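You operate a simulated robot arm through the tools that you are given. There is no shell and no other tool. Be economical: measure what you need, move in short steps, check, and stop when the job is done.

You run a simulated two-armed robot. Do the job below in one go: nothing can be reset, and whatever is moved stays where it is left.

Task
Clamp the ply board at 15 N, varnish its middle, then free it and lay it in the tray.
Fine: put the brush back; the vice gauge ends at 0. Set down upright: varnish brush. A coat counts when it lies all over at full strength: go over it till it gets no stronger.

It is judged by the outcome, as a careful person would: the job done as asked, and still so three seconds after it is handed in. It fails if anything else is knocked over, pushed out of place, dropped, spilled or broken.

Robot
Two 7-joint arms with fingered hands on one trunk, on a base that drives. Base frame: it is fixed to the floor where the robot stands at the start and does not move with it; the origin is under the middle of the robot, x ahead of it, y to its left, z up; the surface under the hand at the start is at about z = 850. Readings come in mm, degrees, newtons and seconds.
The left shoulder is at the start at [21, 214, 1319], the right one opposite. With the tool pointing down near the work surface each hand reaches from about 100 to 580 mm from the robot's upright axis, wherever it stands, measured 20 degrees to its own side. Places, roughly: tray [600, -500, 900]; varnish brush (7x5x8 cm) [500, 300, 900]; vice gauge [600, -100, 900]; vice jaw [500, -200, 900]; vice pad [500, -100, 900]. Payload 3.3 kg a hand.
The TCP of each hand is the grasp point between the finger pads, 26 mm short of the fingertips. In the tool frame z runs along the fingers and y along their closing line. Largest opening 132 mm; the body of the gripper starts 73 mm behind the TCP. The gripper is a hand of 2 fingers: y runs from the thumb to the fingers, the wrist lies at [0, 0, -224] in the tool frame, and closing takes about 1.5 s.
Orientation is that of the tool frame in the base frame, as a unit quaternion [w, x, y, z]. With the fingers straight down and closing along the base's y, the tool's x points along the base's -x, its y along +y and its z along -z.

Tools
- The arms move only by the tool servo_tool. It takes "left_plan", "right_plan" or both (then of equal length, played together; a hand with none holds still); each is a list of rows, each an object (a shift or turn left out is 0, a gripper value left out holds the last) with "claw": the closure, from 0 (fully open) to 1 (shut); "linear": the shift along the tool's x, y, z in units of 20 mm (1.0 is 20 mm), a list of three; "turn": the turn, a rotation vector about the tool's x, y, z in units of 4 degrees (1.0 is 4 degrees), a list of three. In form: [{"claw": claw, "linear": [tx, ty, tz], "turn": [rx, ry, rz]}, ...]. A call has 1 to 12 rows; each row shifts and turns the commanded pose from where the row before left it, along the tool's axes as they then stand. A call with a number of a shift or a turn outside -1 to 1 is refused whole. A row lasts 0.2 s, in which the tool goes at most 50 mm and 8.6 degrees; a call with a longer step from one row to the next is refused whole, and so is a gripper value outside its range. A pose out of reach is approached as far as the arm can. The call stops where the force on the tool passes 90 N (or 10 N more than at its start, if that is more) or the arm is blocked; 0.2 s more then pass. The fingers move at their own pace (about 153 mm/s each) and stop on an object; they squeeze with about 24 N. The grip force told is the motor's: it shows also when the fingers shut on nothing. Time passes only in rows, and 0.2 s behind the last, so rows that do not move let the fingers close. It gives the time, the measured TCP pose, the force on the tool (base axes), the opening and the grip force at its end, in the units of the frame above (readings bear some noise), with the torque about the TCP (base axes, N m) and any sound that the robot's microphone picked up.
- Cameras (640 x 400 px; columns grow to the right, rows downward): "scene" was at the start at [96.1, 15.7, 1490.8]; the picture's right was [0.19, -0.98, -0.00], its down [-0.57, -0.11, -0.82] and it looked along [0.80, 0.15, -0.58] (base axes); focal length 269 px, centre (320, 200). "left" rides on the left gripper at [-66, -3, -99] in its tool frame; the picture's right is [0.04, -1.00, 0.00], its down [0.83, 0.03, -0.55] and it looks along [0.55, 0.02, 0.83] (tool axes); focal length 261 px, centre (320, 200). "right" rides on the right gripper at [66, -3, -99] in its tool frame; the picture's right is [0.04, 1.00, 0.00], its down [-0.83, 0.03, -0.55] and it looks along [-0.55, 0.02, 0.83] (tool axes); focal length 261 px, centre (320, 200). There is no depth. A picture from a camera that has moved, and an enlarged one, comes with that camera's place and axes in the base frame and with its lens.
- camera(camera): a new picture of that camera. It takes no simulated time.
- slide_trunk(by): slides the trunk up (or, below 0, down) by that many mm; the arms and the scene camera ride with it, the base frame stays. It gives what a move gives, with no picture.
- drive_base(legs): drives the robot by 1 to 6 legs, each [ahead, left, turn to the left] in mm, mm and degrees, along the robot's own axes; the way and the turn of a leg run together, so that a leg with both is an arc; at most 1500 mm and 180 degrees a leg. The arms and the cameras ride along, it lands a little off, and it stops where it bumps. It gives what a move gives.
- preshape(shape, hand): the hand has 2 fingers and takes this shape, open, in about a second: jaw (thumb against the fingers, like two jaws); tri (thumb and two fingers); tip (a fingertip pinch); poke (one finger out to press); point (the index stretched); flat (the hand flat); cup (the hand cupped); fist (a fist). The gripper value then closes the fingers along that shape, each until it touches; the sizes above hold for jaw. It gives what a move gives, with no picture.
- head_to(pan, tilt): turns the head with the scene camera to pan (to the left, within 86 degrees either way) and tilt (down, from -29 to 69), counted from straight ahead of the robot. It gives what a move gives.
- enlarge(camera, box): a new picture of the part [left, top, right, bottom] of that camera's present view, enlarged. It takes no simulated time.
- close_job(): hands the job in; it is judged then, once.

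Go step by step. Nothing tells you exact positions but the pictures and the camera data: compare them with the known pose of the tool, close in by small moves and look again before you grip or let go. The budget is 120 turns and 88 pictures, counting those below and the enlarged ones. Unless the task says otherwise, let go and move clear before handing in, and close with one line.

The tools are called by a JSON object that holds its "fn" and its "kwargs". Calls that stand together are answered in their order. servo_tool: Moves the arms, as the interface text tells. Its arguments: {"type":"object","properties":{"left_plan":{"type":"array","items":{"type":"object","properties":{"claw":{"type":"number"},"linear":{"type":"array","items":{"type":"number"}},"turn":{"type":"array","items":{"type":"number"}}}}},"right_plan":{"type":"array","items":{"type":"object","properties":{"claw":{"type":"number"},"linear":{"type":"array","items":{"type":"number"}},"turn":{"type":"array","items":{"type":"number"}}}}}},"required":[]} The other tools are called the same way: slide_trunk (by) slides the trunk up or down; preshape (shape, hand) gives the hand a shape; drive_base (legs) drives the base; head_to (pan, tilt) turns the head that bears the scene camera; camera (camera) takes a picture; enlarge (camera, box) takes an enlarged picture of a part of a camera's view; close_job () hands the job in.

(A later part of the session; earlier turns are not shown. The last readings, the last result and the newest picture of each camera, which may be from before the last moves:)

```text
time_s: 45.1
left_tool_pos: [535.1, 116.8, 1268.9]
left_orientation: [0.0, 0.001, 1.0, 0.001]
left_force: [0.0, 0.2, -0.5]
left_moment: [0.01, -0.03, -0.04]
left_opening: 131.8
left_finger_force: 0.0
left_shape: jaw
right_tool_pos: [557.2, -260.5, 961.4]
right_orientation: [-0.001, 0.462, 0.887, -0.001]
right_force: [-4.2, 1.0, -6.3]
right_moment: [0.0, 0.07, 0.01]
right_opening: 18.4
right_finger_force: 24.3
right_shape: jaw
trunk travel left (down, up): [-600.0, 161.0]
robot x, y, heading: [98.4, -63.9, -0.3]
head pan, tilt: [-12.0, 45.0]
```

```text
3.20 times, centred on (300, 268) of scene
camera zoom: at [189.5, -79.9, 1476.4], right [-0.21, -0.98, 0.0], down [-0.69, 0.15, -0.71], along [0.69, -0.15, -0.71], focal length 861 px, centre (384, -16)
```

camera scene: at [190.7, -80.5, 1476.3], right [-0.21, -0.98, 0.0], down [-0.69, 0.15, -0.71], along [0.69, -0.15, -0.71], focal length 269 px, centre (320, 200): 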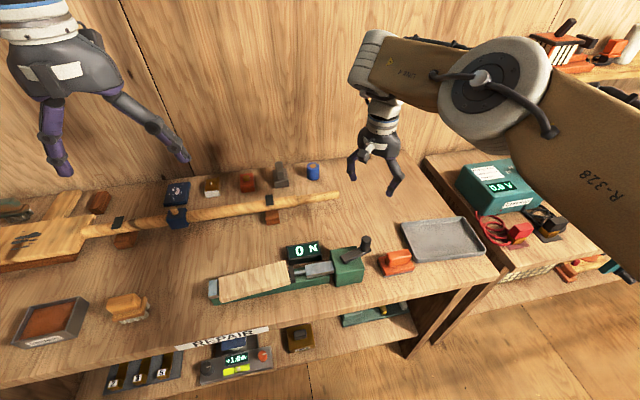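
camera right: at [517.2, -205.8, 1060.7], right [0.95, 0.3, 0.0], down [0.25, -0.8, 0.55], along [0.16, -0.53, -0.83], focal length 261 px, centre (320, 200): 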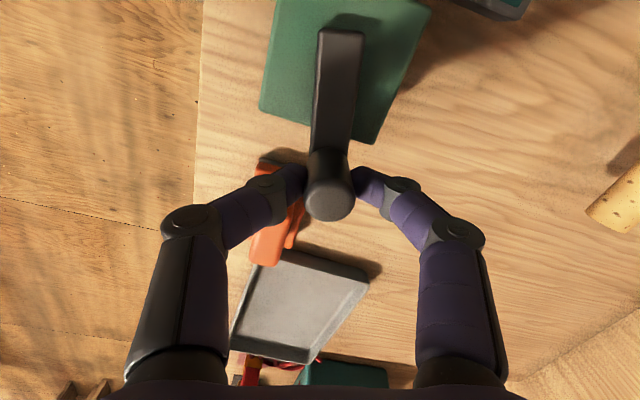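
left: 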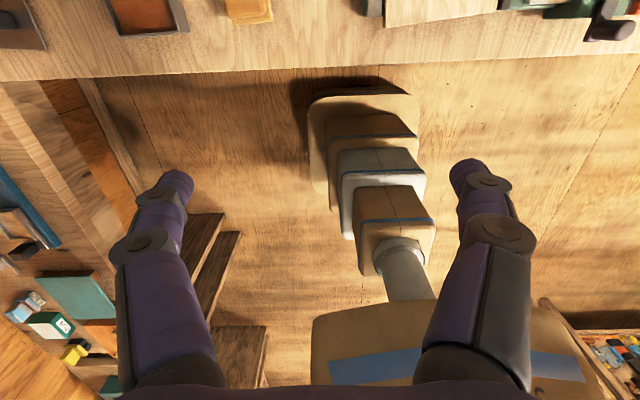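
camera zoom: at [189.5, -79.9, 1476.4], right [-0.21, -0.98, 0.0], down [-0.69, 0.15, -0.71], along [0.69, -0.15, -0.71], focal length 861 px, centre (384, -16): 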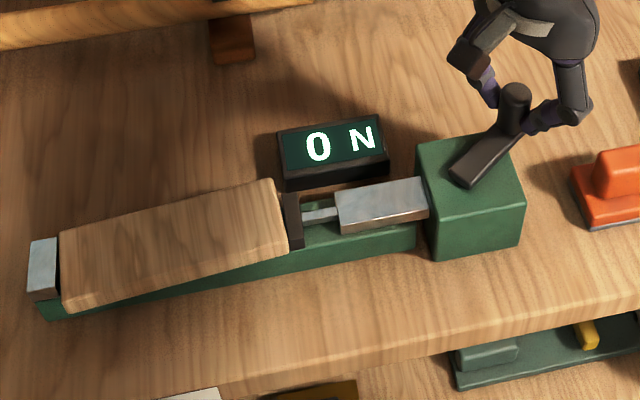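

Turning smoothly with a good grip; 24° more.

{"fn": "servo_tool", "kwargs": {"right_plan": [{"linear": [0.006, 0.174, 0], "turn": [0, 0, -1]}, {"linear": [0.006, 0.174, 0], "turn": [0, 0, -1]}, {"linear": [0.006, 0.174, 0], "turn": [0, 0, -1]}, {"linear": [0.006, 0.174, 0], "turn": [0, 0, -1]}, {"linear": [0.006, 0.174, 0], "turn": [0, 0, -1]}, {"linear": [0.006, 0.174, 0], "turn": [0, 0, -1]}, {}]}}

{"fn": "enlarge", "kwargs": {"camera": "scene", "box": [200, 205, 400, 330]}}

```text
time_s: 46.7
left_tool_pos: [536.2, 118.7, 1269.3]
left_orientation: [0.0, 0.002, 1.0, -0.001]
left_force: [-0.1, 0.4, -0.6]
left_moment: [0.0, -0.01, 0.01]
left_opening: 131.9
left_finger_force: 0.1
left_shape: jaw
right_tool_pos: [571.1, -245.9, 962.2]
right_orientation: [-0.001, 0.268, 0.963, 0.001]
right_force: [-2.8, -1.6, -8.4]
right_moment: [-0.04, 0.03, 0.02]
right_opening: 18.0
right_finger_force: 24.3
right_shape: jaw
trunk travel left (down, up): [-600.0, 161.0]
robot x, y, heading: [100.0, -60.4, -0.1]
head pan, tilt: [-12.0, 45.0]
```

```text
3.20 times, centred on (300, 268) of scene
camera zoom: at [189.8, -80.3, 1476.4], right [-0.21, -0.98, 0.0], down [-0.69, 0.15, -0.71], along [0.69, -0.15, -0.71], focal length 861 px, centre (384, -16)
```

zoom: 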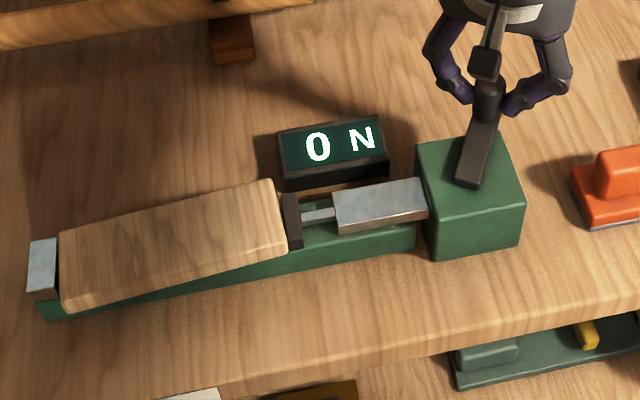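

Jaw is advancing. 24° more.

{"fn": "servo_tool", "kwargs": {"right_plan": [{"linear": [0.006, 0.174, 0], "turn": [0, 0, -1]}, {"linear": [0.006, 0.174, 0], "turn": [0, 0, -1]}, {"linear": [0.006, 0.174, 0], "turn": [0, 0, -1]}, {"linear": [0.006, 0.174, 0], "turn": [0, 0, -1]}, {"linear": [0.006, 0.174, 0], "turn": [0, 0, -1]}, {"linear": [0.006, 0.174, 0], "turn": [0, 0, -1]}, {}]}}

{"fn": "enlarge", "kwargs": {"camera": "scene", "box": [200, 205, 400, 330]}}

```text
time_s: 48.3
left_tool_pos: [534.8, 116.7, 1269.1]
left_orientation: [0.001, 0.002, 1.0, 0.0]
left_force: [1.0, -0.1, 1.4]
left_moment: [0.01, -0.01, 0.01]
left_opening: 131.9
left_finger_force: 0.1
left_shape: jaw
right_tool_pos: [578.6, -224.8, 962.2]
right_orientation: [0.0, 0.062, 0.998, 0.0]
right_force: [-2.0, -4.7, -4.5]
right_moment: [-0.13, 0.07, 0.13]
right_opening: 17.6
right_finger_force: 24.1
right_shape: jaw
trunk travel left (down, up): [-600.0, 161.0]
robot x, y, heading: [100.9, -60.6, -0.3]
head pan, tilt: [-12.0, 45.0]
```

```text
3.20 times, centred on (300, 268) of scene
camera zoom: at [189.5, -80.6, 1476.4], right [-0.21, -0.98, 0.0], down [-0.69, 0.15, -0.71], along [0.69, -0.15, -0.71], focal length 861 px, centre (384, -16)
```

zoom: 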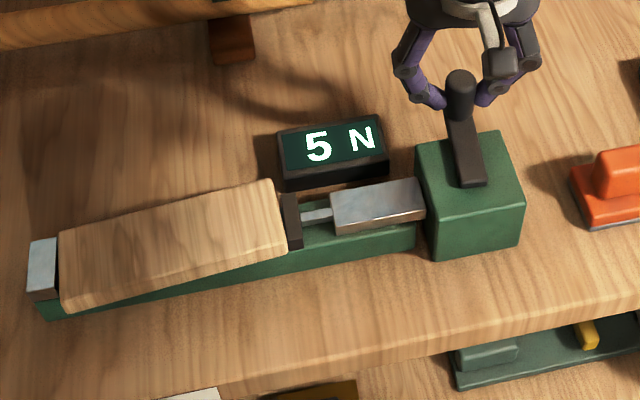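

The gauge reads 5 N. Smaller steps: 16°.

{"fn": "servo_tool", "kwargs": {"right_plan": [{"linear": [0.006, 0.174, 0], "turn": [0, 0, -1]}, {"linear": [0.006, 0.174, 0], "turn": [0, 0, -1]}, {"linear": [0.006, 0.174, 0], "turn": [0, 0, -1]}, {"linear": [0.006, 0.174, 0], "turn": [0, 0, -1]}, {}]}}

{"fn": "enlarge", "kwargs": {"camera": "scene", "box": [200, 205, 400, 330]}}

```text
time_s: 49.5
left_tool_pos: [537.3, 117.8, 1268.8]
left_orientation: [0.001, 0.002, 1.0, 0.0]
left_force: [0.1, 0.7, 1.0]
left_moment: [-0.03, -0.02, 0.02]
left_opening: 132.0
left_finger_force: 0.1
left_shape: jaw
right_tool_pos: [580.2, -210.8, 961.8]
right_orientation: [-0.002, -0.077, 0.997, 0.001]
right_force: [2.2, -3.1, -5.7]
right_moment: [-0.13, -0.05, 0.15]
right_opening: 17.6
right_finger_force: 23.9
right_shape: jaw
trunk travel left (down, up): [-600.0, 161.0]
robot x, y, heading: [103.5, -59.9, 0.1]
head pan, tilt: [-12.0, 45.0]
```

```text
3.20 times, centred on (300, 268) of scene
camera zoom: at [190.3, -80.5, 1476.3], right [-0.21, -0.98, 0.0], down [-0.69, 0.15, -0.71], along [0.69, -0.15, -0.71], focal length 861 px, centre (384, -16)
```

zoom: 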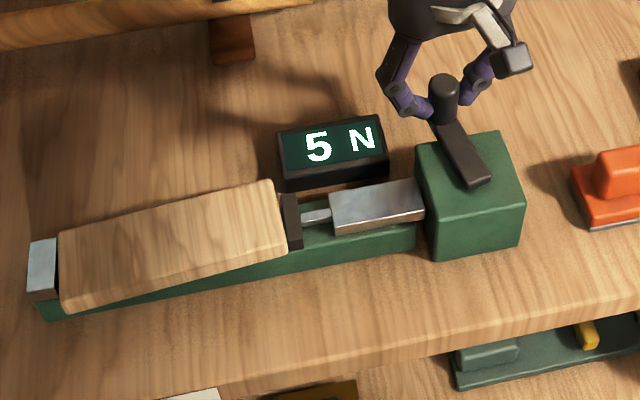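

Gauge apparently steps by 5 N. Another 16°.

{"fn": "servo_tool", "kwargs": {"right_plan": [{"linear": [0.006, 0.174, 0], "turn": [0, 0, -1]}, {"linear": [0.006, 0.174, 0], "turn": [0, 0, -1]}, {"linear": [0.006, 0.174, 0], "turn": [0, 0, -1]}, {"linear": [0.006, 0.174, 0], "turn": [0, 0, -1]}, {}]}}

{"fn": "enlarge", "kwargs": {"camera": "scene", "box": [200, 205, 400, 330]}}

```text
time_s: 50.7
left_tool_pos: [535.9, 117.1, 1270.8]
left_orientation: [0.0, 0.002, 1.0, 0.0]
left_force: [-0.2, -0.2, -0.4]
left_moment: [0.0, -0.03, 0.02]
left_opening: 131.9
left_finger_force: 0.1
left_shape: jaw
right_tool_pos: [574.0, -197.2, 961.6]
right_orientation: [0.0, -0.216, 0.976, 0.0]
right_force: [-0.4, -6.1, -4.2]
right_moment: [-0.14, -0.02, 0.09]
right_opening: 17.8
right_finger_force: 24.1
right_shape: jaw
trunk travel left (down, up): [-600.0, 161.0]
robot x, y, heading: [102.2, -63.3, 0.2]
head pan, tilt: [-12.0, 45.0]
```

```text
3.20 times, centred on (300, 268) of scene
camera zoom: at [189.7, -80.7, 1476.4], right [-0.21, -0.98, 0.0], down [-0.69, 0.15, -0.71], along [0.69, -0.15, -0.71], focal length 861 px, centre (384, -16)
```

zoom: 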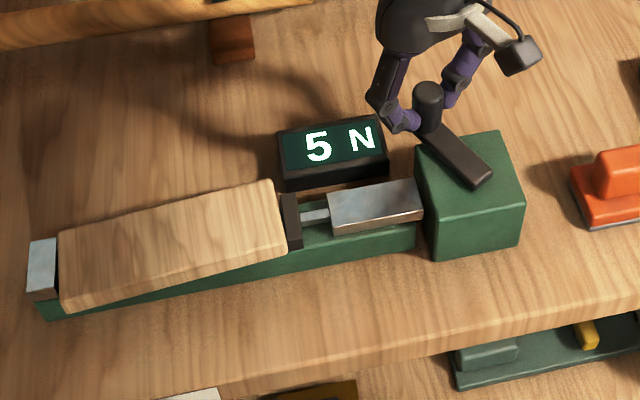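

Still 5 N. Continue 20°.

{"fn": "servo_tool", "kwargs": {"right_plan": [{"linear": [0.006, 0.174, 0], "turn": [0, 0, -1]}, {"linear": [0.006, 0.174, 0], "turn": [0, 0, -1]}, {"linear": [0.006, 0.174, 0], "turn": [0, 0, -1]}, {"linear": [0.006, 0.174, 0], "turn": [0, 0, -1]}, {"linear": [0.006, 0.174, 0], "turn": [0, 0, -1]}, {}]}}

{"fn": "enlarge", "kwargs": {"camera": "scene", "box": [200, 205, 400, 330]}}

```text
time_s: 52.1
left_tool_pos: [535.8, 117.5, 1270.8]
left_orientation: [-0.001, 0.002, 1.0, -0.001]
left_force: [0.4, -0.5, 0.4]
left_moment: [-0.02, -0.01, -0.01]
left_opening: 132.1
left_finger_force: 0.1
left_shape: jaw
right_tool_pos: [565.0, -183.0, 960.5]
right_orientation: [0.001, -0.381, 0.924, 0.0]
right_force: [-1.8, -8.0, 1.2]
right_moment: [-0.17, 0.02, 0.09]
right_opening: 18.0
right_finger_force: 23.5
right_shape: jaw
trunk travel left (down, up): [-600.0, 161.0]
robot x, y, heading: [100.4, -61.5, -0.2]
head pan, tilt: [-12.0, 45.0]
```

```text
3.20 times, centred on (300, 268) of scene
camera zoom: at [189.2, -80.9, 1476.4], right [-0.21, -0.98, 0.0], down [-0.69, 0.15, -0.71], along [0.69, -0.15, -0.71], focal length 861 px, centre (384, -16)
```

zoom: 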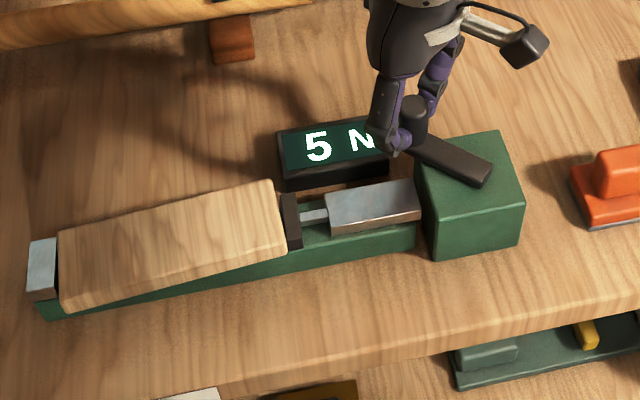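

Still 5 N; 20° more.

{"fn": "servo_tool", "kwargs": {"right_plan": [{"linear": [0.006, 0.174, 0], "turn": [0, 0, -1]}, {"linear": [0.006, 0.174, 0], "turn": [0, 0, -1]}, {"linear": [0.006, 0.174, 0], "turn": [0, 0, -1]}, {"linear": [0.006, 0.174, 0], "turn": [0, 0, -1]}, {"linear": [0.006, 0.174, 0], "turn": [0, 0, -1]}, {}]}}

{"fn": "enlarge", "kwargs": {"camera": "scene", "box": [200, 205, 400, 330]}}

```text
time_s: 53.5
left_tool_pos: [536.2, 116.8, 1271.0]
left_orientation: [0.001, 0.001, 1.0, 0.001]
left_force: [0.4, -0.6, 0.9]
left_moment: [0.01, -0.04, -0.02]
left_opening: 131.9
left_finger_force: 0.0
left_shape: jaw
right_tool_pos: [550.0, -173.0, 961.1]
right_orientation: [-0.001, -0.537, 0.844, 0.001]
right_force: [-0.3, -8.3, -6.1]
right_moment: [-0.16, -0.06, -0.01]
right_opening: 17.5
right_finger_force: 23.8
right_shape: jaw
trunk travel left (down, up): [-600.0, 161.0]
robot x, y, heading: [99.5, -62.1, -0.2]
head pan, tilt: [-12.0, 45.0]
```

```text
3.20 times, centred on (300, 268) of scene
camera zoom: at [190.1, -81.0, 1476.3], right [-0.21, -0.98, 0.0], down [-0.69, 0.15, -0.71], along [0.69, -0.15, -0.71], focal length 861 px, centre (384, -16)
```

zoom: 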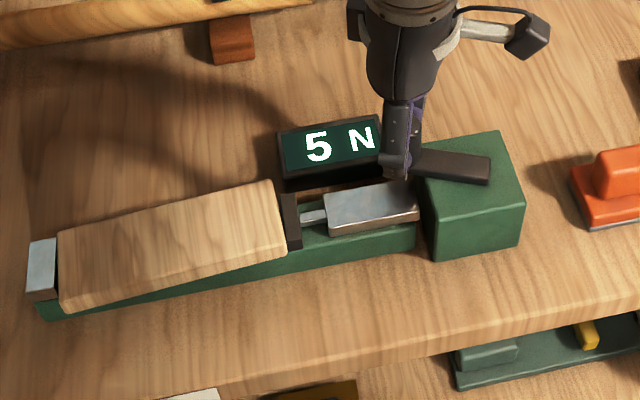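

Still 5 N (about 75° per band so far). 20° more.

{"fn": "servo_tool", "kwargs": {"right_plan": [{"linear": [0.006, 0.174, 0], "turn": [0, 0, -1]}, {"linear": [0.006, 0.174, 0], "turn": [0, 0, -1]}, {"linear": [0.006, 0.174, 0], "turn": [0, 0, -1]}, {"linear": [0.006, 0.174, 0], "turn": [0, 0, -1]}, {"linear": [0.006, 0.174, 0], "turn": [0, 0, -1]}, {}]}}

{"fn": "enlarge", "kwargs": {"camera": "scene", "box": [200, 205, 400, 330]}}

```text
time_s: 54.9
left_tool_pos: [536.5, 118.3, 1270.1]
left_orientation: [-0.001, 0.002, 1.0, 0.001]
left_force: [1.4, -0.2, -0.4]
left_moment: [0.0, 0.0, 0.0]
left_opening: 131.9
left_finger_force: 0.0
left_shape: jaw
right_tool_pos: [534.6, -171.9, 961.0]
right_orientation: [0.0, -0.675, 0.738, 0.0]
right_force: [4.4, -8.4, 2.0]
right_moment: [-0.15, -0.09, 0.05]
right_opening: 17.9
right_finger_force: 23.8
right_shape: jaw
trunk travel left (down, up): [-600.0, 161.0]
robot x, y, heading: [102.4, -62.5, 0.0]
head pan, tilt: [-12.0, 45.0]
```

```text
3.20 times, centred on (300, 268) of scene
camera zoom: at [189.8, -81.0, 1476.4], right [-0.21, -0.98, 0.0], down [-0.69, 0.15, -0.71], along [0.69, -0.15, -0.71], focal length 861 px, centre (384, -16)
```

zoom: 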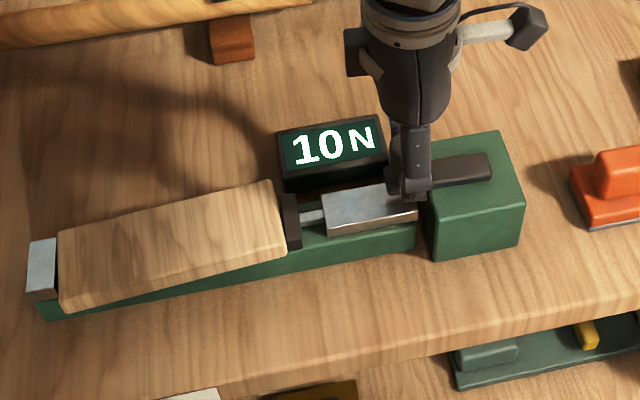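

10 N now. A band is roughly 90° wide, so 15 N mid-band is about 125° further. 16° more with this grip.

{"fn": "servo_tool", "kwargs": {"right_plan": [{"linear": [0.006, 0.174, 0], "turn": [0, 0, -1]}, {"linear": [0.006, 0.174, 0], "turn": [0, 0, -1]}, {"linear": [0.006, 0.174, 0], "turn": [0, 0, -1]}, {"linear": [0.006, 0.174, 0], "turn": [0, 0, -1]}, {}]}}

{"fn": "servo_tool", "kwargs": {"right_plan": [{"claw": 0.45}, {}, {"linear": [0, 0, -1]}, {"linear": [0, 0, -1]}, {"linear": [0, 0, -1]}, {}]}}

{"fn": "enlarge", "kwargs": {"camera": "scene", "box": [200, 205, 400, 330]}}

```text
time_s: 56.1
left_tool_pos: [536.7, 117.1, 1269.3]
left_orientation: [0.0, 0.002, 1.0, 0.0]
left_force: [0.5, 0.5, -0.6]
left_moment: [0.0, 0.01, -0.02]
left_opening: 132.0
left_finger_force: 0.0
left_shape: jaw
right_tool_pos: [520.0, -170.4, 962.3]
right_orientation: [0.001, 0.771, -0.637, 0.0]
right_force: [5.1, -9.9, -2.3]
right_moment: [-0.14, -0.11, 0.03]
right_opening: 17.8
right_finger_force: 24.0
right_shape: jaw
trunk travel left (down, up): [-600.0, 161.0]
robot x, y, heading: [104.2, -62.0, -0.2]
head pan, tilt: [-12.0, 45.0]
```

```text
time_s: 57.5
left_tool_pos: [535.6, 117.0, 1270.1]
left_orientation: [0.0, 0.001, 1.0, 0.0]
left_force: [-0.1, -0.2, 0.0]
left_moment: [0.01, -0.01, 0.01]
left_opening: 131.9
left_finger_force: 0.1
left_shape: jaw
right_tool_pos: [519.3, -168.2, 1022.6]
right_orientation: [0.0, 0.771, -0.637, -0.001]
right_force: [1.1, -0.1, -0.7]
right_moment: [-0.01, -0.02, -0.01]
right_opening: 72.2
right_finger_force: 0.0
right_shape: jaw
trunk travel left (down, up): [-600.0, 161.0]
robot x, y, heading: [101.4, -61.5, -0.1]
head pan, tilt: [-12.0, 45.0]
```

```text
3.20 times, centred on (300, 268) of scene
camera zoom: at [189.7, -79.7, 1476.4], right [-0.21, -0.98, 0.0], down [-0.69, 0.15, -0.71], along [0.69, -0.15, -0.71], focal length 861 px, centre (384, -16)
```

zoom: 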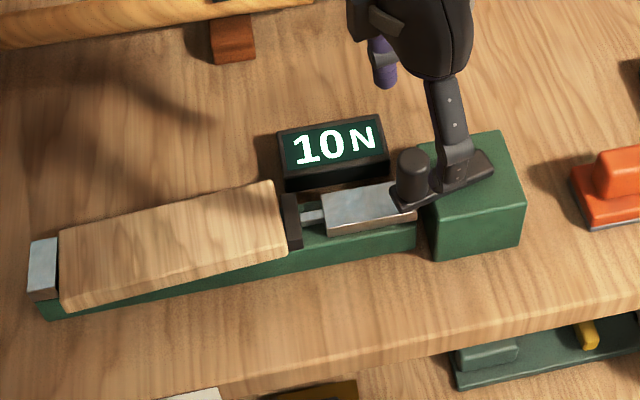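

Holds at 10 N. Turning the wrist back by 180° for a regrip at the same spot.

{"fn": "servo_tool", "kwargs": {"right_plan": [{"turn": [0, 0, 1]}, {"turn": [0, 0, 1]}, {"turn": [0, 0, 1]}, {"turn": [0, 0, 1]}, {"turn": [0, 0, 1]}, {"turn": [0, 0, 1]}, {"turn": [0, 0, 1]}, {"turn": [0, 0, 1]}, {"turn": [0, 0, 1]}, {"turn": [0, 0, 1]}, {"turn": [0, 0, 1]}, {"turn": [0, 0, 1]}]}}

{"fn": "servo_tool", "kwargs": {"right_plan": [{"turn": [0, 0, 1]}, {"turn": [0, 0, 1]}, {"turn": [0, 0, 1]}, {"turn": [0, 0, 1]}, {"turn": [0, 0, 1]}, {"turn": [0, 0, 1]}, {"turn": [0, 0, 1]}, {"turn": [0, 0, 1]}, {"turn": [0, 0, 1]}, {"turn": [0, 0, 1]}, {"turn": [0, 0, 1]}, {"turn": [0, 0, 1]}]}}

{"fn": "servo_tool", "kwargs": {"right_plan": [{"turn": [0, 0, 1]}, {"turn": [0, 0, 1]}, {"turn": [0, 0, 1]}, {"turn": [0, 0, 1]}, {"turn": [0, 0, 1]}, {"turn": [0, 0, 1]}, {"turn": [0, 0, 1]}, {"turn": [0, 0, 1]}, {"turn": [0, 0, 1]}, {"turn": [0, 0, 1]}, {"turn": [0, 0, 1]}, {"turn": [0, 0, 1]}]}}

{"fn": "servo_tool", "kwargs": {"right_plan": [{"turn": [0, 0, 1]}, {"turn": [0, 0, 1]}, {"turn": [0, 0, 1]}, {"turn": [0, 0, 1]}, {"turn": [0, 0, 1]}, {"turn": [0, 0, 1]}, {"turn": [0, 0, 1]}, {"turn": [0, 0, 1]}, {"turn": [0, 0, 1]}, {}]}}

{"fn": "camera", "kwargs": {"camera": "right"}}

```text
time_s: 60.1
left_tool_pos: [535.2, 118.9, 1269.8]
left_orientation: [0.0, 0.003, 1.0, 0.001]
left_force: [-0.3, 0.1, -0.5]
left_moment: [0.03, 0.01, -0.02]
left_opening: 132.0
left_finger_force: 0.2
left_shape: jaw
right_tool_pos: [520.7, -168.9, 1022.8]
right_orientation: [0.0, -0.445, 0.896, 0.0]
right_force: [0.1, 0.5, -0.3]
right_moment: [-0.04, 0.02, 0.03]
right_opening: 72.3
right_finger_force: 0.1
right_shape: jaw
trunk travel left (down, up): [-600.0, 161.0]
robot x, y, heading: [98.3, -62.4, -0.0]
head pan, tilt: [-12.0, 45.0]
```

```text
time_s: 62.7
left_tool_pos: [535.7, 118.7, 1269.0]
left_orientation: [0.001, 0.002, 1.0, 0.0]
left_force: [-0.6, -0.3, 0.2]
left_moment: [0.01, 0.02, 0.02]
left_opening: 132.1
left_finger_force: 0.1
left_shape: jaw
right_tool_pos: [520.0, -169.3, 1022.6]
right_orientation: [-0.001, -0.043, 0.999, 0.0]
right_force: [1.0, 0.3, 0.5]
right_moment: [-0.03, -0.03, -0.04]
right_opening: 72.4
right_finger_force: 0.1
right_shape: jaw
trunk travel left (down, up): [-600.0, 161.0]
robot x, y, heading: [99.2, -59.8, -0.2]
head pan, tilt: [-12.0, 45.0]
```

```text
time_s: 65.3
left_tool_pos: [534.9, 119.1, 1269.6]
left_orientation: [0.0, 0.001, 1.0, 0.0]
left_force: [0.1, 0.2, -0.4]
left_moment: [-0.01, -0.01, 0.01]
left_opening: 131.8
left_finger_force: 0.0
left_shape: jaw
right_tool_pos: [519.3, -169.7, 1020.8]
right_orientation: [0.001, 0.368, 0.93, 0.0]
right_force: [0.2, -0.2, -0.8]
right_moment: [0.03, -0.01, -0.03]
right_opening: 71.9
right_finger_force: 0.1
right_shape: jaw
trunk travel left (down, up): [-600.0, 161.0]
robot x, y, heading: [102.3, -58.1, 0.0]
head pan, tilt: [-12.0, 45.0]
```

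```text
time_s: 67.5
left_tool_pos: [536.1, 117.5, 1270.3]
left_orientation: [-0.001, 0.002, 1.0, 0.0]
left_force: [0.5, -0.9, -0.6]
left_moment: [0.0, 0.01, 0.02]
left_opening: 131.5
left_finger_force: 0.0
left_shape: jaw
right_tool_pos: [520.4, -169.2, 1021.5]
right_orientation: [0.0, 0.637, 0.771, 0.0]
right_force: [0.1, 0.2, 0.6]
right_moment: [-0.02, -0.02, 0.01]
right_opening: 72.2
right_finger_force: 0.1
right_shape: jaw
trunk travel left (down, up): [-600.0, 161.0]
robot x, y, heading: [96.7, -61.6, -0.1]
head pan, tilt: [-12.0, 45.0]
```

```text
49 pictures are left
camera right: at [504.9, -103.8, 1120.8], right [0.97, 0.23, 0.0], down [0.19, -0.81, 0.55], along [0.12, -0.54, -0.83], focal length 261 px, centre (320, 200)
```

right: 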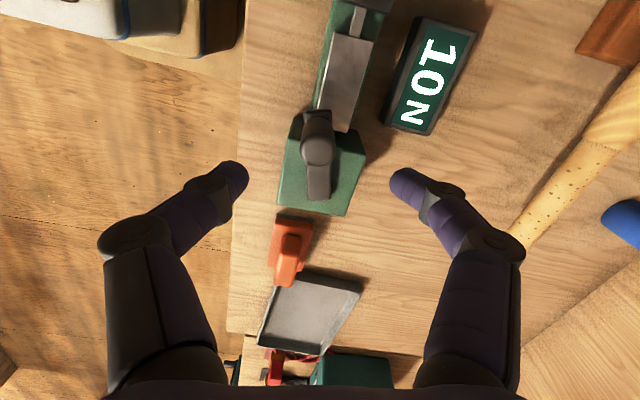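

Aligned within a few mm. Lower, grip and turn 48°.

{"fn": "servo_tool", "kwargs": {"right_plan": [{"linear": [0, -0.1, 1]}, {"linear": [0, 0, 1]}, {"linear": [0, 0, 1]}, {"claw": 1}, {}, {}, {}, {}]}}

{"fn": "servo_tool", "kwargs": {"right_plan": [{"linear": [-0.006, -0.174, 0], "turn": [0, 0, -1]}, {"linear": [-0.006, -0.174, 0], "turn": [0, 0, -1]}, {"linear": [-0.006, -0.174, 0], "turn": [0, 0, -1]}, {"linear": [-0.006, -0.174, 0], "turn": [0, 0, -1]}, {"linear": [-0.006, -0.174, 0], "turn": [0, 0, -1]}, {"linear": [-0.006, -0.174, 0], "turn": [0, 0, -1]}, {"linear": [-0.006, -0.174, 0], "turn": [0, 0, -1]}, {"linear": [-0.006, -0.174, 0], "turn": [0, 0, -1]}, {"linear": [-0.006, -0.174, 0], "turn": [0, 0, -1]}, {"linear": [-0.006, -0.174, 0], "turn": [0, 0, -1]}, {"linear": [-0.006, -0.174, 0], "turn": [0, 0, -1]}, {"linear": [-0.006, -0.174, 0], "turn": [0, 0, -1]}]}}

{"fn": "enlarge", "kwargs": {"camera": "scene", "box": [200, 205, 400, 330]}}

```text
time_s: 69.3
left_tool_pos: [536.0, 117.9, 1270.0]
left_orientation: [0.001, 0.001, 1.0, -0.001]
left_force: [-0.3, 0.4, 0.0]
left_moment: [0.01, 0.0, -0.04]
left_opening: 132.1
left_finger_force: 0.0
left_shape: jaw
right_tool_pos: [516.5, -171.7, 962.3]
right_orientation: [-0.001, 0.637, 0.771, -0.001]
right_force: [0.2, 0.3, -4.6]
right_moment: [0.0, 0.03, -0.05]
right_opening: 18.2
right_finger_force: 24.3
right_shape: jaw
trunk travel left (down, up): [-600.0, 161.0]
robot x, y, heading: [98.3, -60.2, -0.1]
head pan, tilt: [-12.0, 45.0]
```

```text
time_s: 71.9
left_tool_pos: [537.7, 118.1, 1268.6]
left_orientation: [-0.001, 0.002, 1.0, 0.0]
left_force: [0.7, -0.9, 0.2]
left_moment: [0.03, -0.01, -0.01]
left_opening: 131.7
left_finger_force: 0.0
left_shape: jaw
right_tool_pos: [485.2, -192.8, 962.9]
right_orientation: [-0.001, 0.268, 0.963, 0.0]
right_force: [12.7, -6.7, 1.3]
right_moment: [-0.12, -0.22, -0.13]
right_opening: 18.0
right_finger_force: 23.5
right_shape: jaw
trunk travel left (down, up): [-600.0, 161.0]
robot x, y, heading: [99.7, -62.4, -0.2]
head pan, tilt: [-12.0, 45.0]
```

```text
3.20 times, centred on (300, 268) of scene
camera zoom: at [191.3, -80.9, 1476.3], right [-0.21, -0.98, 0.0], down [-0.69, 0.15, -0.71], along [0.69, -0.15, -0.71], focal length 861 px, centre (384, -16)
```

zoom: 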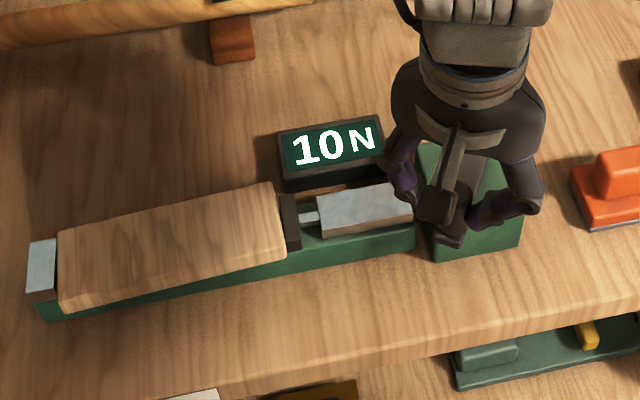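

Still 10 N as expected. 20° more.

{"fn": "servo_tool", "kwargs": {"right_plan": [{"linear": [-0.006, -0.174, 0], "turn": [0, 0, -1]}, {"linear": [-0.006, -0.174, 0], "turn": [0, 0, -1]}, {"linear": [-0.006, -0.174, 0], "turn": [0, 0, -1]}, {"linear": [-0.006, -0.174, 0], "turn": [0, 0, -1]}, {"linear": [-0.006, -0.174, 0], "turn": [0, 0, -1]}, {}]}}

{"fn": "enlarge", "kwargs": {"camera": "scene", "box": [200, 205, 400, 330]}}

```text
time_s: 73.3
left_tool_pos: [537.6, 118.7, 1268.3]
left_orientation: [-0.001, 0.002, 1.0, 0.001]
left_force: [0.3, 1.4, -0.5]
left_moment: [-0.02, 0.0, 0.02]
left_opening: 131.9
left_finger_force: 0.1
left_shape: jaw
right_tool_pos: [478.7, -208.4, 963.1]
right_orientation: [-0.001, 0.097, 0.995, 0.0]
right_force: [13.1, -2.2, -0.9]
right_moment: [-0.04, -0.25, -0.19]
right_opening: 17.8
right_finger_force: 24.4
right_shape: jaw
trunk travel left (down, up): [-600.0, 161.0]
robot x, y, heading: [99.7, -62.9, -0.1]
head pan, tilt: [-12.0, 45.0]
```

```text
3.20 times, centred on (300, 268) of scene
camera zoom: at [191.6, -80.1, 1476.3], right [-0.21, -0.98, 0.0], down [-0.69, 0.15, -0.71], along [0.69, -0.15, -0.71], focal length 861 px, centre (384, -16)
```

zoom: 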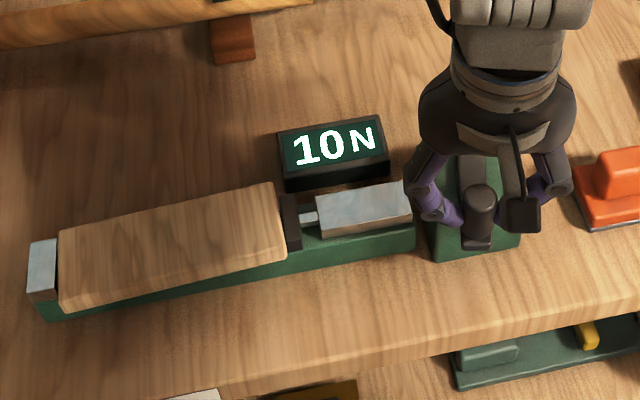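

Still 10 N; 16° more.

{"fn": "servo_tool", "kwargs": {"right_plan": [{"linear": [-0.006, -0.174, 0], "turn": [0, 0, -1]}, {"linear": [-0.006, -0.174, 0], "turn": [0, 0, -1]}, {"linear": [-0.006, -0.174, 0], "turn": [0, 0, -1]}, {"linear": [-0.006, -0.174, 0], "turn": [0, 0, -1]}, {}]}}

{"fn": "enlarge", "kwargs": {"camera": "scene", "box": [200, 205, 400, 330]}}

```text
time_s: 74.5
left_tool_pos: [537.3, 118.6, 1268.7]
left_orientation: [-0.001, 0.001, 1.0, 0.0]
left_force: [0.4, 0.3, -0.5]
left_moment: [-0.03, -0.04, -0.02]
left_opening: 132.0
left_finger_force: 0.1
left_shape: jaw
right_tool_pos: [477.1, -222.9, 961.1]
right_orientation: [0.0, -0.042, 0.999, 0.0]
right_force: [11.6, 0.2, 4.4]
right_moment: [0.0, -0.21, -0.18]
right_opening: 18.1
right_finger_force: 24.2
right_shape: jaw
trunk travel left (down, up): [-600.0, 161.0]
robot x, y, heading: [98.4, -61.1, -0.3]
head pan, tilt: [-12.0, 45.0]
```

```text
3.20 times, centred on (300, 268) of scene
camera zoom: at [191.0, -79.5, 1476.3], right [-0.21, -0.98, 0.0], down [-0.69, 0.15, -0.71], along [0.69, -0.15, -0.71], focal length 861 px, centre (384, -16)
```

zoom: 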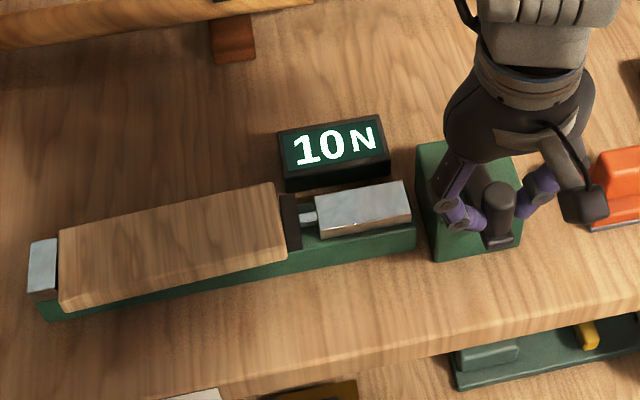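

Still 10 N; 12° more.

{"fn": "servo_tool", "kwargs": {"right_plan": [{"linear": [-0.006, -0.174, 0], "turn": [0, 0, -1]}, {"linear": [-0.006, -0.174, 0], "turn": [0, 0, -1]}, {"linear": [-0.006, -0.174, 0], "turn": [0, 0, -1]}, {}]}}

{"fn": "enlarge", "kwargs": {"camera": "scene", "box": [200, 205, 400, 330]}}

```text
time_s: 75.5
left_tool_pos: [535.7, 119.1, 1269.2]
left_orientation: [-0.001, 0.002, 1.0, 0.0]
left_force: [0.4, 0.8, 0.2]
left_moment: [0.01, 0.02, -0.01]
left_opening: 131.7
left_finger_force: 0.1
left_shape: jaw
right_tool_pos: [479.4, -232.9, 961.8]
right_orientation: [-0.001, -0.147, 0.989, 0.0]
right_force: [11.5, 1.5, 6.6]
right_moment: [0.01, -0.21, -0.21]
right_opening: 18.1
right_finger_force: 23.9
right_shape: jaw
trunk travel left (down, up): [-600.0, 161.0]
robot x, y, heading: [100.4, -61.7, -0.1]
head pan, tilt: [-12.0, 45.0]
```

```text
3.20 times, centred on (300, 268) of scene
camera zoom: at [190.8, -79.4, 1476.4], right [-0.21, -0.98, 0.0], down [-0.69, 0.15, -0.71], along [0.69, -0.15, -0.71], focal length 861 px, centre (384, -16)
```

zoom: 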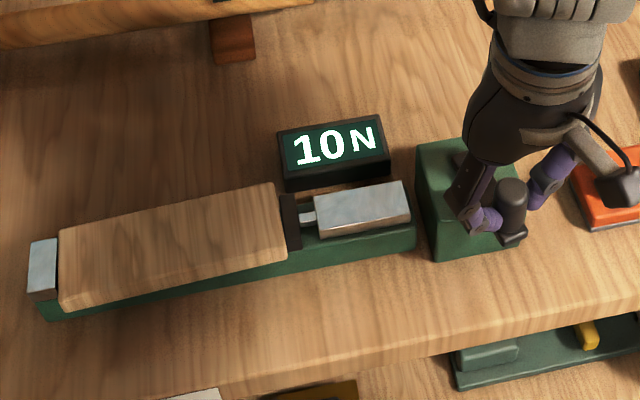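

Still 10; 12° more.

{"fn": "servo_tool", "kwargs": {"right_plan": [{"linear": [-0.006, -0.174, 0], "turn": [0, 0, -1]}, {"linear": [-0.006, -0.174, 0], "turn": [0, 0, -1]}, {"linear": [-0.006, -0.174, 0], "turn": [0, 0, -1]}, {}]}}

{"fn": "enlarge", "kwargs": {"camera": "scene", "box": [200, 205, 400, 330]}}

```text
time_s: 76.5
left_tool_pos: [537.2, 118.3, 1270.6]
left_orientation: [0.0, 0.001, 1.0, 0.0]
left_force: [-0.8, -0.1, -0.5]
left_moment: [0.0, -0.07, -0.01]
left_opening: 131.7
left_finger_force: 0.2
left_shape: jaw
right_tool_pos: [483.1, -242.8, 962.1]
right_orientation: [-0.001, -0.25, 0.968, 0.0]
right_force: [8.1, 2.8, 7.4]
right_moment: [0.02, -0.16, -0.22]
right_opening: 17.7
right_finger_force: 24.3
right_shape: jaw
trunk travel left (down, up): [-600.0, 161.0]
robot x, y, heading: [98.5, -58.5, -0.1]
head pan, tilt: [-12.0, 45.0]
```

```text
3.20 times, centred on (300, 268) of scene
camera zoom: at [190.2, -79.0, 1476.4], right [-0.21, -0.98, 0.0], down [-0.69, 0.15, -0.71], along [0.69, -0.15, -0.71], focal length 861 px, centre (384, -16)
```

zoom: 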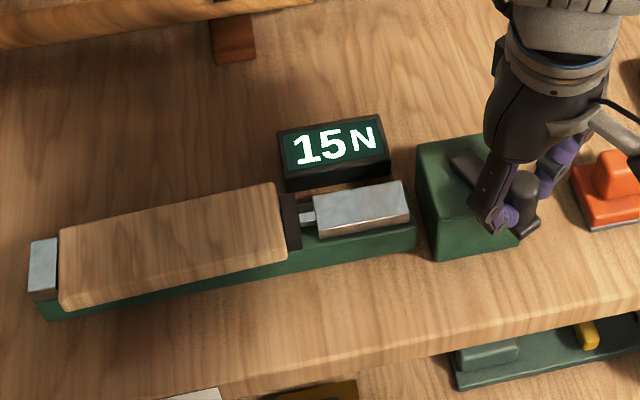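

15 N. I'll go 12° further so it sits safely inside the band, then release the knob and raise the hand.

{"fn": "servo_tool", "kwargs": {"right_plan": [{"linear": [-0.006, -0.174, 0], "turn": [0, 0, -1]}, {"linear": [-0.006, -0.174, 0], "turn": [0, 0, -1]}, {"linear": [-0.006, -0.174, 0], "turn": [0, 0, -1]}, {}, {"claw": 0.4}, {}, {}, {"linear": [0, 0, -1]}, {"linear": [0, 0, -1]}, {"linear": [0, 0, -1]}, {"linear": [0, 0, -1]}, {"linear": [0, 0, -1]}]}}

{"fn": "head_to", "kwargs": {"pan": 12, "tilt": 48}}

{"fn": "camera", "kwargs": {"camera": "scene"}}

```text
time_s: 79.1
left_tool_pos: [536.5, 118.7, 1269.6]
left_orientation: [0.0, 0.001, 1.0, 0.0]
left_force: [0.3, -0.1, -0.2]
left_moment: [-0.06, 0.0, 0.03]
left_opening: 131.8
left_finger_force: 0.2
left_shape: jaw
right_tool_pos: [488.9, -249.5, 1061.7]
right_orientation: [0.0, -0.348, 0.937, 0.0]
right_force: [-0.2, -0.3, -0.5]
right_moment: [-0.03, -0.01, 0.03]
right_opening: 78.9
right_finger_force: 0.0
right_shape: jaw
trunk travel left (down, up): [-600.0, 161.0]
robot x, y, heading: [100.8, -61.0, -0.0]
head pan, tilt: [-12.0, 45.0]
```

```text
time_s: 80.0
left_tool_pos: [535.6, 118.8, 1269.5]
left_orientation: [0.0, 0.002, 1.0, 0.0]
left_force: [0.8, -0.9, 0.1]
left_moment: [-0.01, 0.02, 0.0]
left_opening: 131.6
left_finger_force: 0.1
left_shape: jaw
right_tool_pos: [488.4, -249.7, 1061.4]
right_orientation: [0.0, -0.35, 0.937, 0.0]
right_force: [0.2, -1.0, 0.3]
right_moment: [0.0, 0.01, 0.0]
right_opening: 78.8
right_finger_force: 0.0
right_shape: jaw
trunk travel left (down, up): [-600.0, 161.0]
robot x, y, heading: [101.6, -64.9, -0.2]
head pan, tilt: [12.0, 48.0]
```

```text
43 pictures are left
camera scene: at [187.1, -46.5, 1472.2], right [0.2, -0.98, 0.0], down [-0.73, -0.15, -0.67], along [0.65, 0.14, -0.74], focal length 269 px, centre (320, 200)
```

scene: 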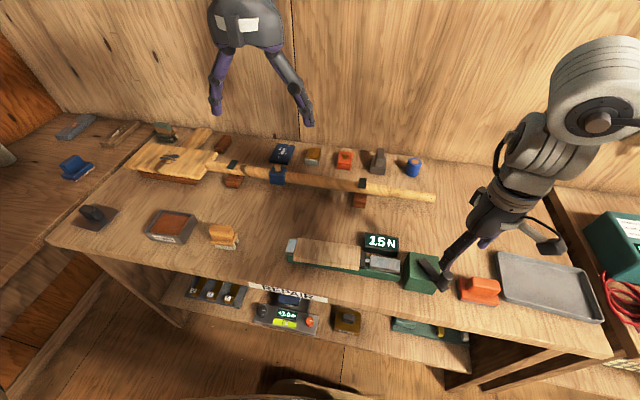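

Gauge stays at 15 N. Next the brush and varnish pan at the left; zooming in on them and on the board.

{"fn": "enlarge", "kwargs": {"camera": "scene", "box": [130, 195, 290, 295]}}

{"fn": "enlarge", "kwargs": {"camera": "scene", "box": [270, 215, 430, 315]}}

```text
4.00 times, centred on (210, 245) of scene
camera zoom: at [187.1, -46.5, 1472.2], right [0.2, -0.98, 0.0], down [-0.73, -0.15, -0.67], along [0.65, 0.14, -0.74], focal length 1076 px, centre (760, 20)
```

zoom: 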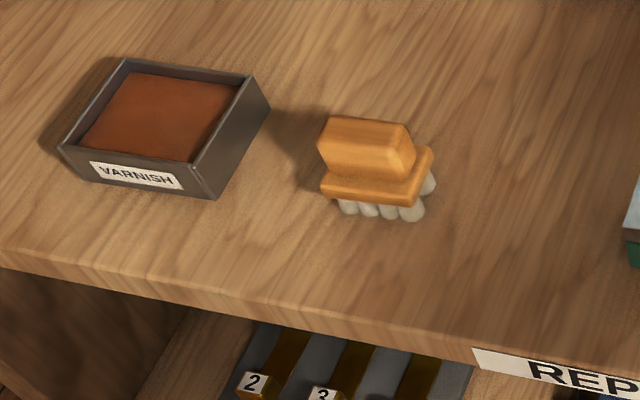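

```text
4.00 times, centred on (350, 265) of scene
camera zoom: at [187.1, -46.5, 1472.2], right [0.2, -0.98, 0.0], down [-0.73, -0.15, -0.67], along [0.65, 0.14, -0.74], focal length 1076 px, centre (200, -60)
```

zoom: 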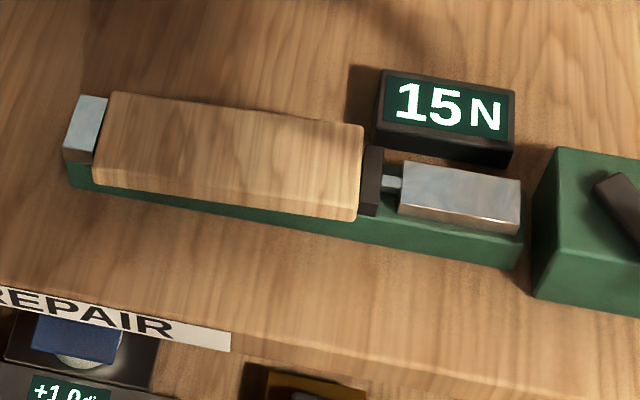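

Brush is at about (521, 274), its long side along y; pan near (545, 456); board centre near (528, 6), about 160 × 65 mm. The left hand will do this; I move the right hand up and back, and drive left.

{"fn": "servo_tool", "kwargs": {"right_plan": [{"linear": [0, 0, -1]}, {"linear": [0, 0, -1]}, {"linear": [0, 0, -1]}, {"linear": [0, 0, -1]}, {"linear": [0, 0, -1]}, {"linear": [1, 0, 0]}, {"linear": [1, 0, 0]}, {"linear": [1, 0, 0]}, {"linear": [1, 0, 0]}, {"linear": [1, 0, 0]}, {"linear": [1, 0, 0]}]}}

{"fn": "drive_base", "kwargs": {"legs": [[0, 180, 0]]}}

{"fn": "head_to", "kwargs": {"pan": 10, "tilt": 48}}

{"fn": "enlarge", "kwargs": {"camera": "scene", "box": [100, 150, 420, 350]}}

```text
time_s: 82.4
left_tool_pos: [535.5, 117.7, 1269.3]
left_orientation: [0.0, 0.001, 1.0, 0.001]
left_force: [-0.3, 0.7, -0.2]
left_moment: [0.02, 0.0, 0.01]
left_opening: 131.9
left_finger_force: 0.1
left_shape: jaw
right_tool_pos: [398.8, -329.7, 1162.4]
right_orientation: [0.001, -0.349, 0.937, 0.0]
right_force: [0.0, 0.7, 0.2]
right_moment: [0.06, 0.01, 0.02]
right_opening: 78.7
right_finger_force: 0.0
right_shape: jaw
trunk travel left (down, up): [-600.0, 161.0]
robot x, y, heading: [100.6, -66.0, 0.1]
head pan, tilt: [12.0, 48.0]
```

```text
time_s: 83.9
left_tool_pos: [536.3, 300.2, 1268.7]
left_orientation: [0.0, 0.003, 1.0, -0.001]
left_force: [0.1, -0.1, 0.0]
left_moment: [0.01, -0.01, -0.02]
left_opening: 131.9
left_finger_force: 0.0
left_shape: jaw
right_tool_pos: [398.5, -146.8, 1162.3]
right_orientation: [-0.001, -0.348, 0.937, 0.0]
right_force: [-0.2, 0.2, -0.3]
right_moment: [-0.05, 0.0, -0.01]
right_opening: 78.7
right_finger_force: 0.0
right_shape: jaw
trunk travel left (down, up): [-600.0, 161.0]
robot x, y, heading: [101.9, 118.8, -0.2]
head pan, tilt: [12.0, 48.0]
```

```text
time_s: 84.5
left_tool_pos: [537.8, 298.0, 1270.1]
left_orientation: [-0.001, 0.002, 1.0, 0.001]
left_force: [0.3, 0.2, -0.7]
left_moment: [0.01, -0.02, 0.0]
left_opening: 132.0
left_finger_force: 0.1
left_shape: jaw
right_tool_pos: [398.3, -148.3, 1162.4]
right_orientation: [0.0, -0.348, 0.937, 0.001]
right_force: [-0.7, -0.1, 0.0]
right_moment: [-0.02, -0.01, 0.01]
right_opening: 78.7
right_finger_force: 0.1
right_shape: jaw
trunk travel left (down, up): [-600.0, 161.0]
robot x, y, heading: [103.0, 117.6, -0.3]
head pan, tilt: [10.0, 48.0]
```

```text
2.00 times, centred on (260, 250) of scene
camera zoom: at [188.3, 132.1, 1472.2], right [0.17, -0.99, 0.0], down [-0.73, -0.13, -0.67], along [0.66, 0.11, -0.74], focal length 538 px, centre (440, 100)
```

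zoom: 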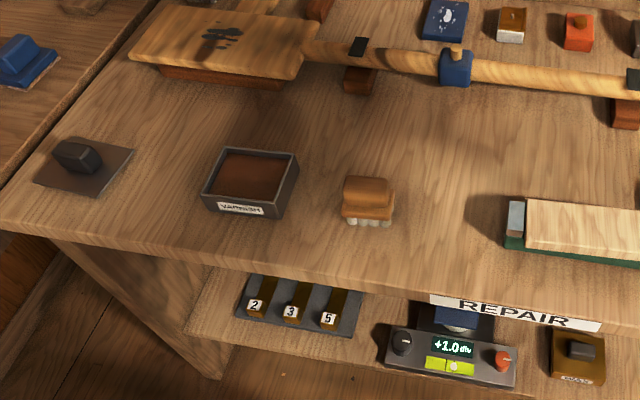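

Triangulated: brush handle top (525, 278, 918), varnish surface about (538, 447, ~878). Moving the left hand above the brush and checking.

{"fn": "servo_tool", "kwargs": {"left_plan": [{"linear": [0.64, -1, 1], "claw": 0.25}, {"linear": [0, 0, 1]}, {"linear": [0, 0, 1]}, {"linear": [0, 0, 1]}, {"linear": [0, 0, 1]}, {"linear": [0, 0, 1]}, {"linear": [0, 0, 1]}, {"linear": [0, 0, 1]}, {"linear": [0, 0, 1]}, {"linear": [0, 0, 1]}, {"linear": [0, 0, 1]}, {"linear": [0, 0, 1]}]}}

{"fn": "servo_tool", "kwargs": {"left_plan": [{"linear": [0, 0, 1]}, {}]}}

{"fn": "camera", "kwargs": {"camera": "left"}}

{"fn": "enlarge", "kwargs": {"camera": "scene", "box": [160, 150, 400, 300]}}

```text
time_s: 87.1
left_tool_pos: [525.0, 278.9, 1031.6]
left_orientation: [0.0, 0.002, 1.0, -0.001]
left_force: [0.2, 0.3, 0.2]
left_moment: [0.01, 0.0, -0.02]
left_opening: 99.2
left_finger_force: 0.0
left_shape: jaw
right_tool_pos: [398.6, -148.4, 1162.6]
right_orientation: [-0.001, -0.348, 0.937, 0.0]
right_force: [-0.9, 0.5, -0.1]
right_moment: [0.0, 0.02, 0.02]
right_opening: 78.8
right_finger_force: 0.3
right_shape: jaw
trunk travel left (down, up): [-600.0, 161.0]
robot x, y, heading: [100.4, 121.8, -0.3]
head pan, tilt: [10.0, 48.0]
```

```text
time_s: 87.7
left_tool_pos: [524.3, 278.0, 1011.2]
left_orientation: [0.0, 0.003, 1.0, 0.0]
left_force: [0.1, 0.0, 0.5]
left_moment: [0.02, -0.02, 0.0]
left_opening: 99.1
left_finger_force: 0.1
left_shape: jaw
right_tool_pos: [399.1, -149.5, 1164.3]
right_orientation: [0.0, -0.348, 0.937, 0.0]
right_force: [0.1, 0.4, 0.7]
right_moment: [0.01, 0.03, 0.02]
right_opening: 78.9
right_finger_force: 0.0
right_shape: jaw
trunk travel left (down, up): [-600.0, 161.0]
robot x, y, heading: [101.6, 119.3, -0.5]
head pan, tilt: [10.0, 48.0]
```

```text
39 pictures are left
camera left: at [589.7, 274.8, 1108.7], right [-0.05, -1.0, 0.0], down [-0.83, 0.04, 0.55], along [-0.55, 0.03, -0.83], focal length 261 px, centre (320, 200)
```

left: 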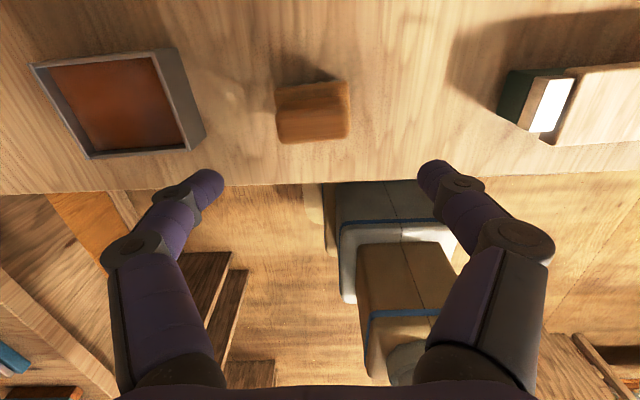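

```text
2.67 times, centred on (280, 225) of scene
camera zoom: at [187.9, 131.7, 1472.3], right [0.17, -0.99, 0.0], down [-0.73, -0.13, -0.67], along [0.66, 0.11, -0.74], focal length 718 px, centre (427, 133)
```

zoom: 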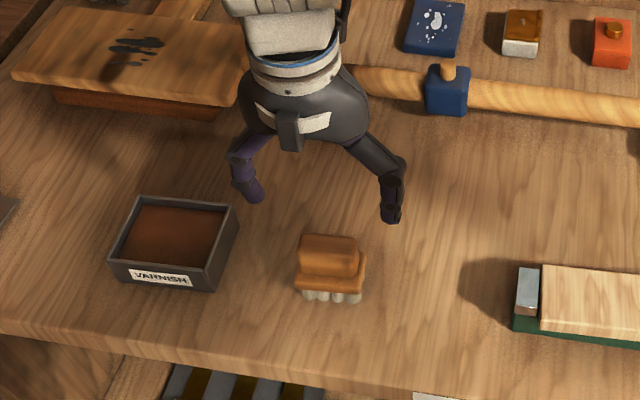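

{"fn": "enlarge", "kwargs": {"camera": "left", "box": [240, 60, 400, 160]}}

```text
4.00 times, centred on (320, 110) of left
camera zoom: at [589.7, 274.8, 1108.7], right [-0.05, -1.0, 0.0], down [-0.83, 0.04, 0.55], along [-0.55, 0.03, -0.83], focal length 1043 px, centre (320, 560)
```

zoom: 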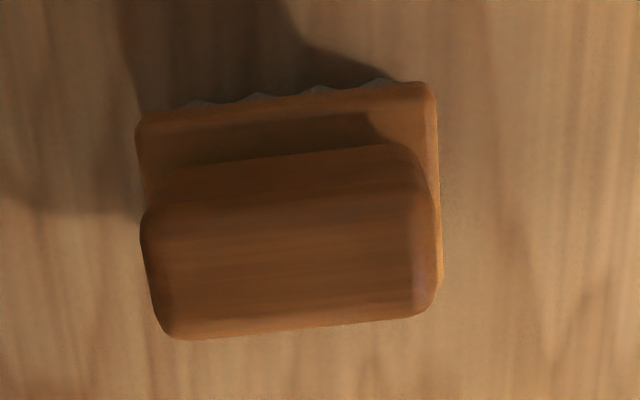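

Handle top centre (530, 283), about 57 mm along y. Adjust, descend and grip.

{"fn": "servo_tool", "kwargs": {"left_plan": [{"linear": [-0.28, 0.25, 0]}, {"linear": [0, 0, 1]}, {"linear": [0, 0, 1]}, {"linear": [0, 0, 1]}, {"linear": [0, 0, 1]}, {"linear": [0, 0, 0.4]}, {"claw": 1}, {}, {}, {}, {}]}}

{"fn": "enlarge", "kwargs": {"camera": "scene", "box": [180, 170, 340, 270]}}

```text
time_s: 90.1
left_tool_pos: [529.7, 282.9, 920.8]
left_orientation: [0.001, 0.003, 1.0, 0.0]
left_force: [0.2, 0.3, -0.2]
left_moment: [0.0, -0.01, -0.03]
left_opening: 47.2
left_finger_force: 24.1
left_shape: jaw
right_tool_pos: [399.8, -148.5, 1163.3]
right_orientation: [0.001, -0.347, 0.938, 0.0]
right_force: [-1.0, -0.3, -0.2]
right_moment: [0.0, -0.02, -0.01]
right_opening: 78.7
right_finger_force: 0.0
right_shape: jaw
trunk travel left (down, up): [-600.0, 161.0]
robot x, y, heading: [100.2, 118.1, -0.3]
head pan, tilt: [10.0, 48.0]
```

```text
4.00 times, centred on (260, 220) of scene
camera zoom: at [188.4, 131.8, 1472.2], right [0.17, -0.99, 0.0], down [-0.73, -0.13, -0.67], along [0.66, 0.11, -0.74], focal length 1076 px, centre (560, 120)
```

zoom: 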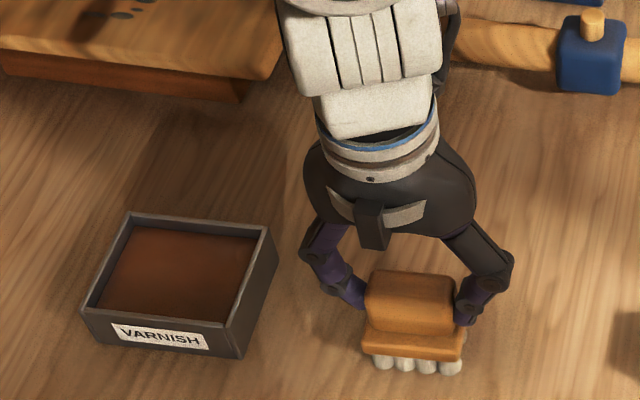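

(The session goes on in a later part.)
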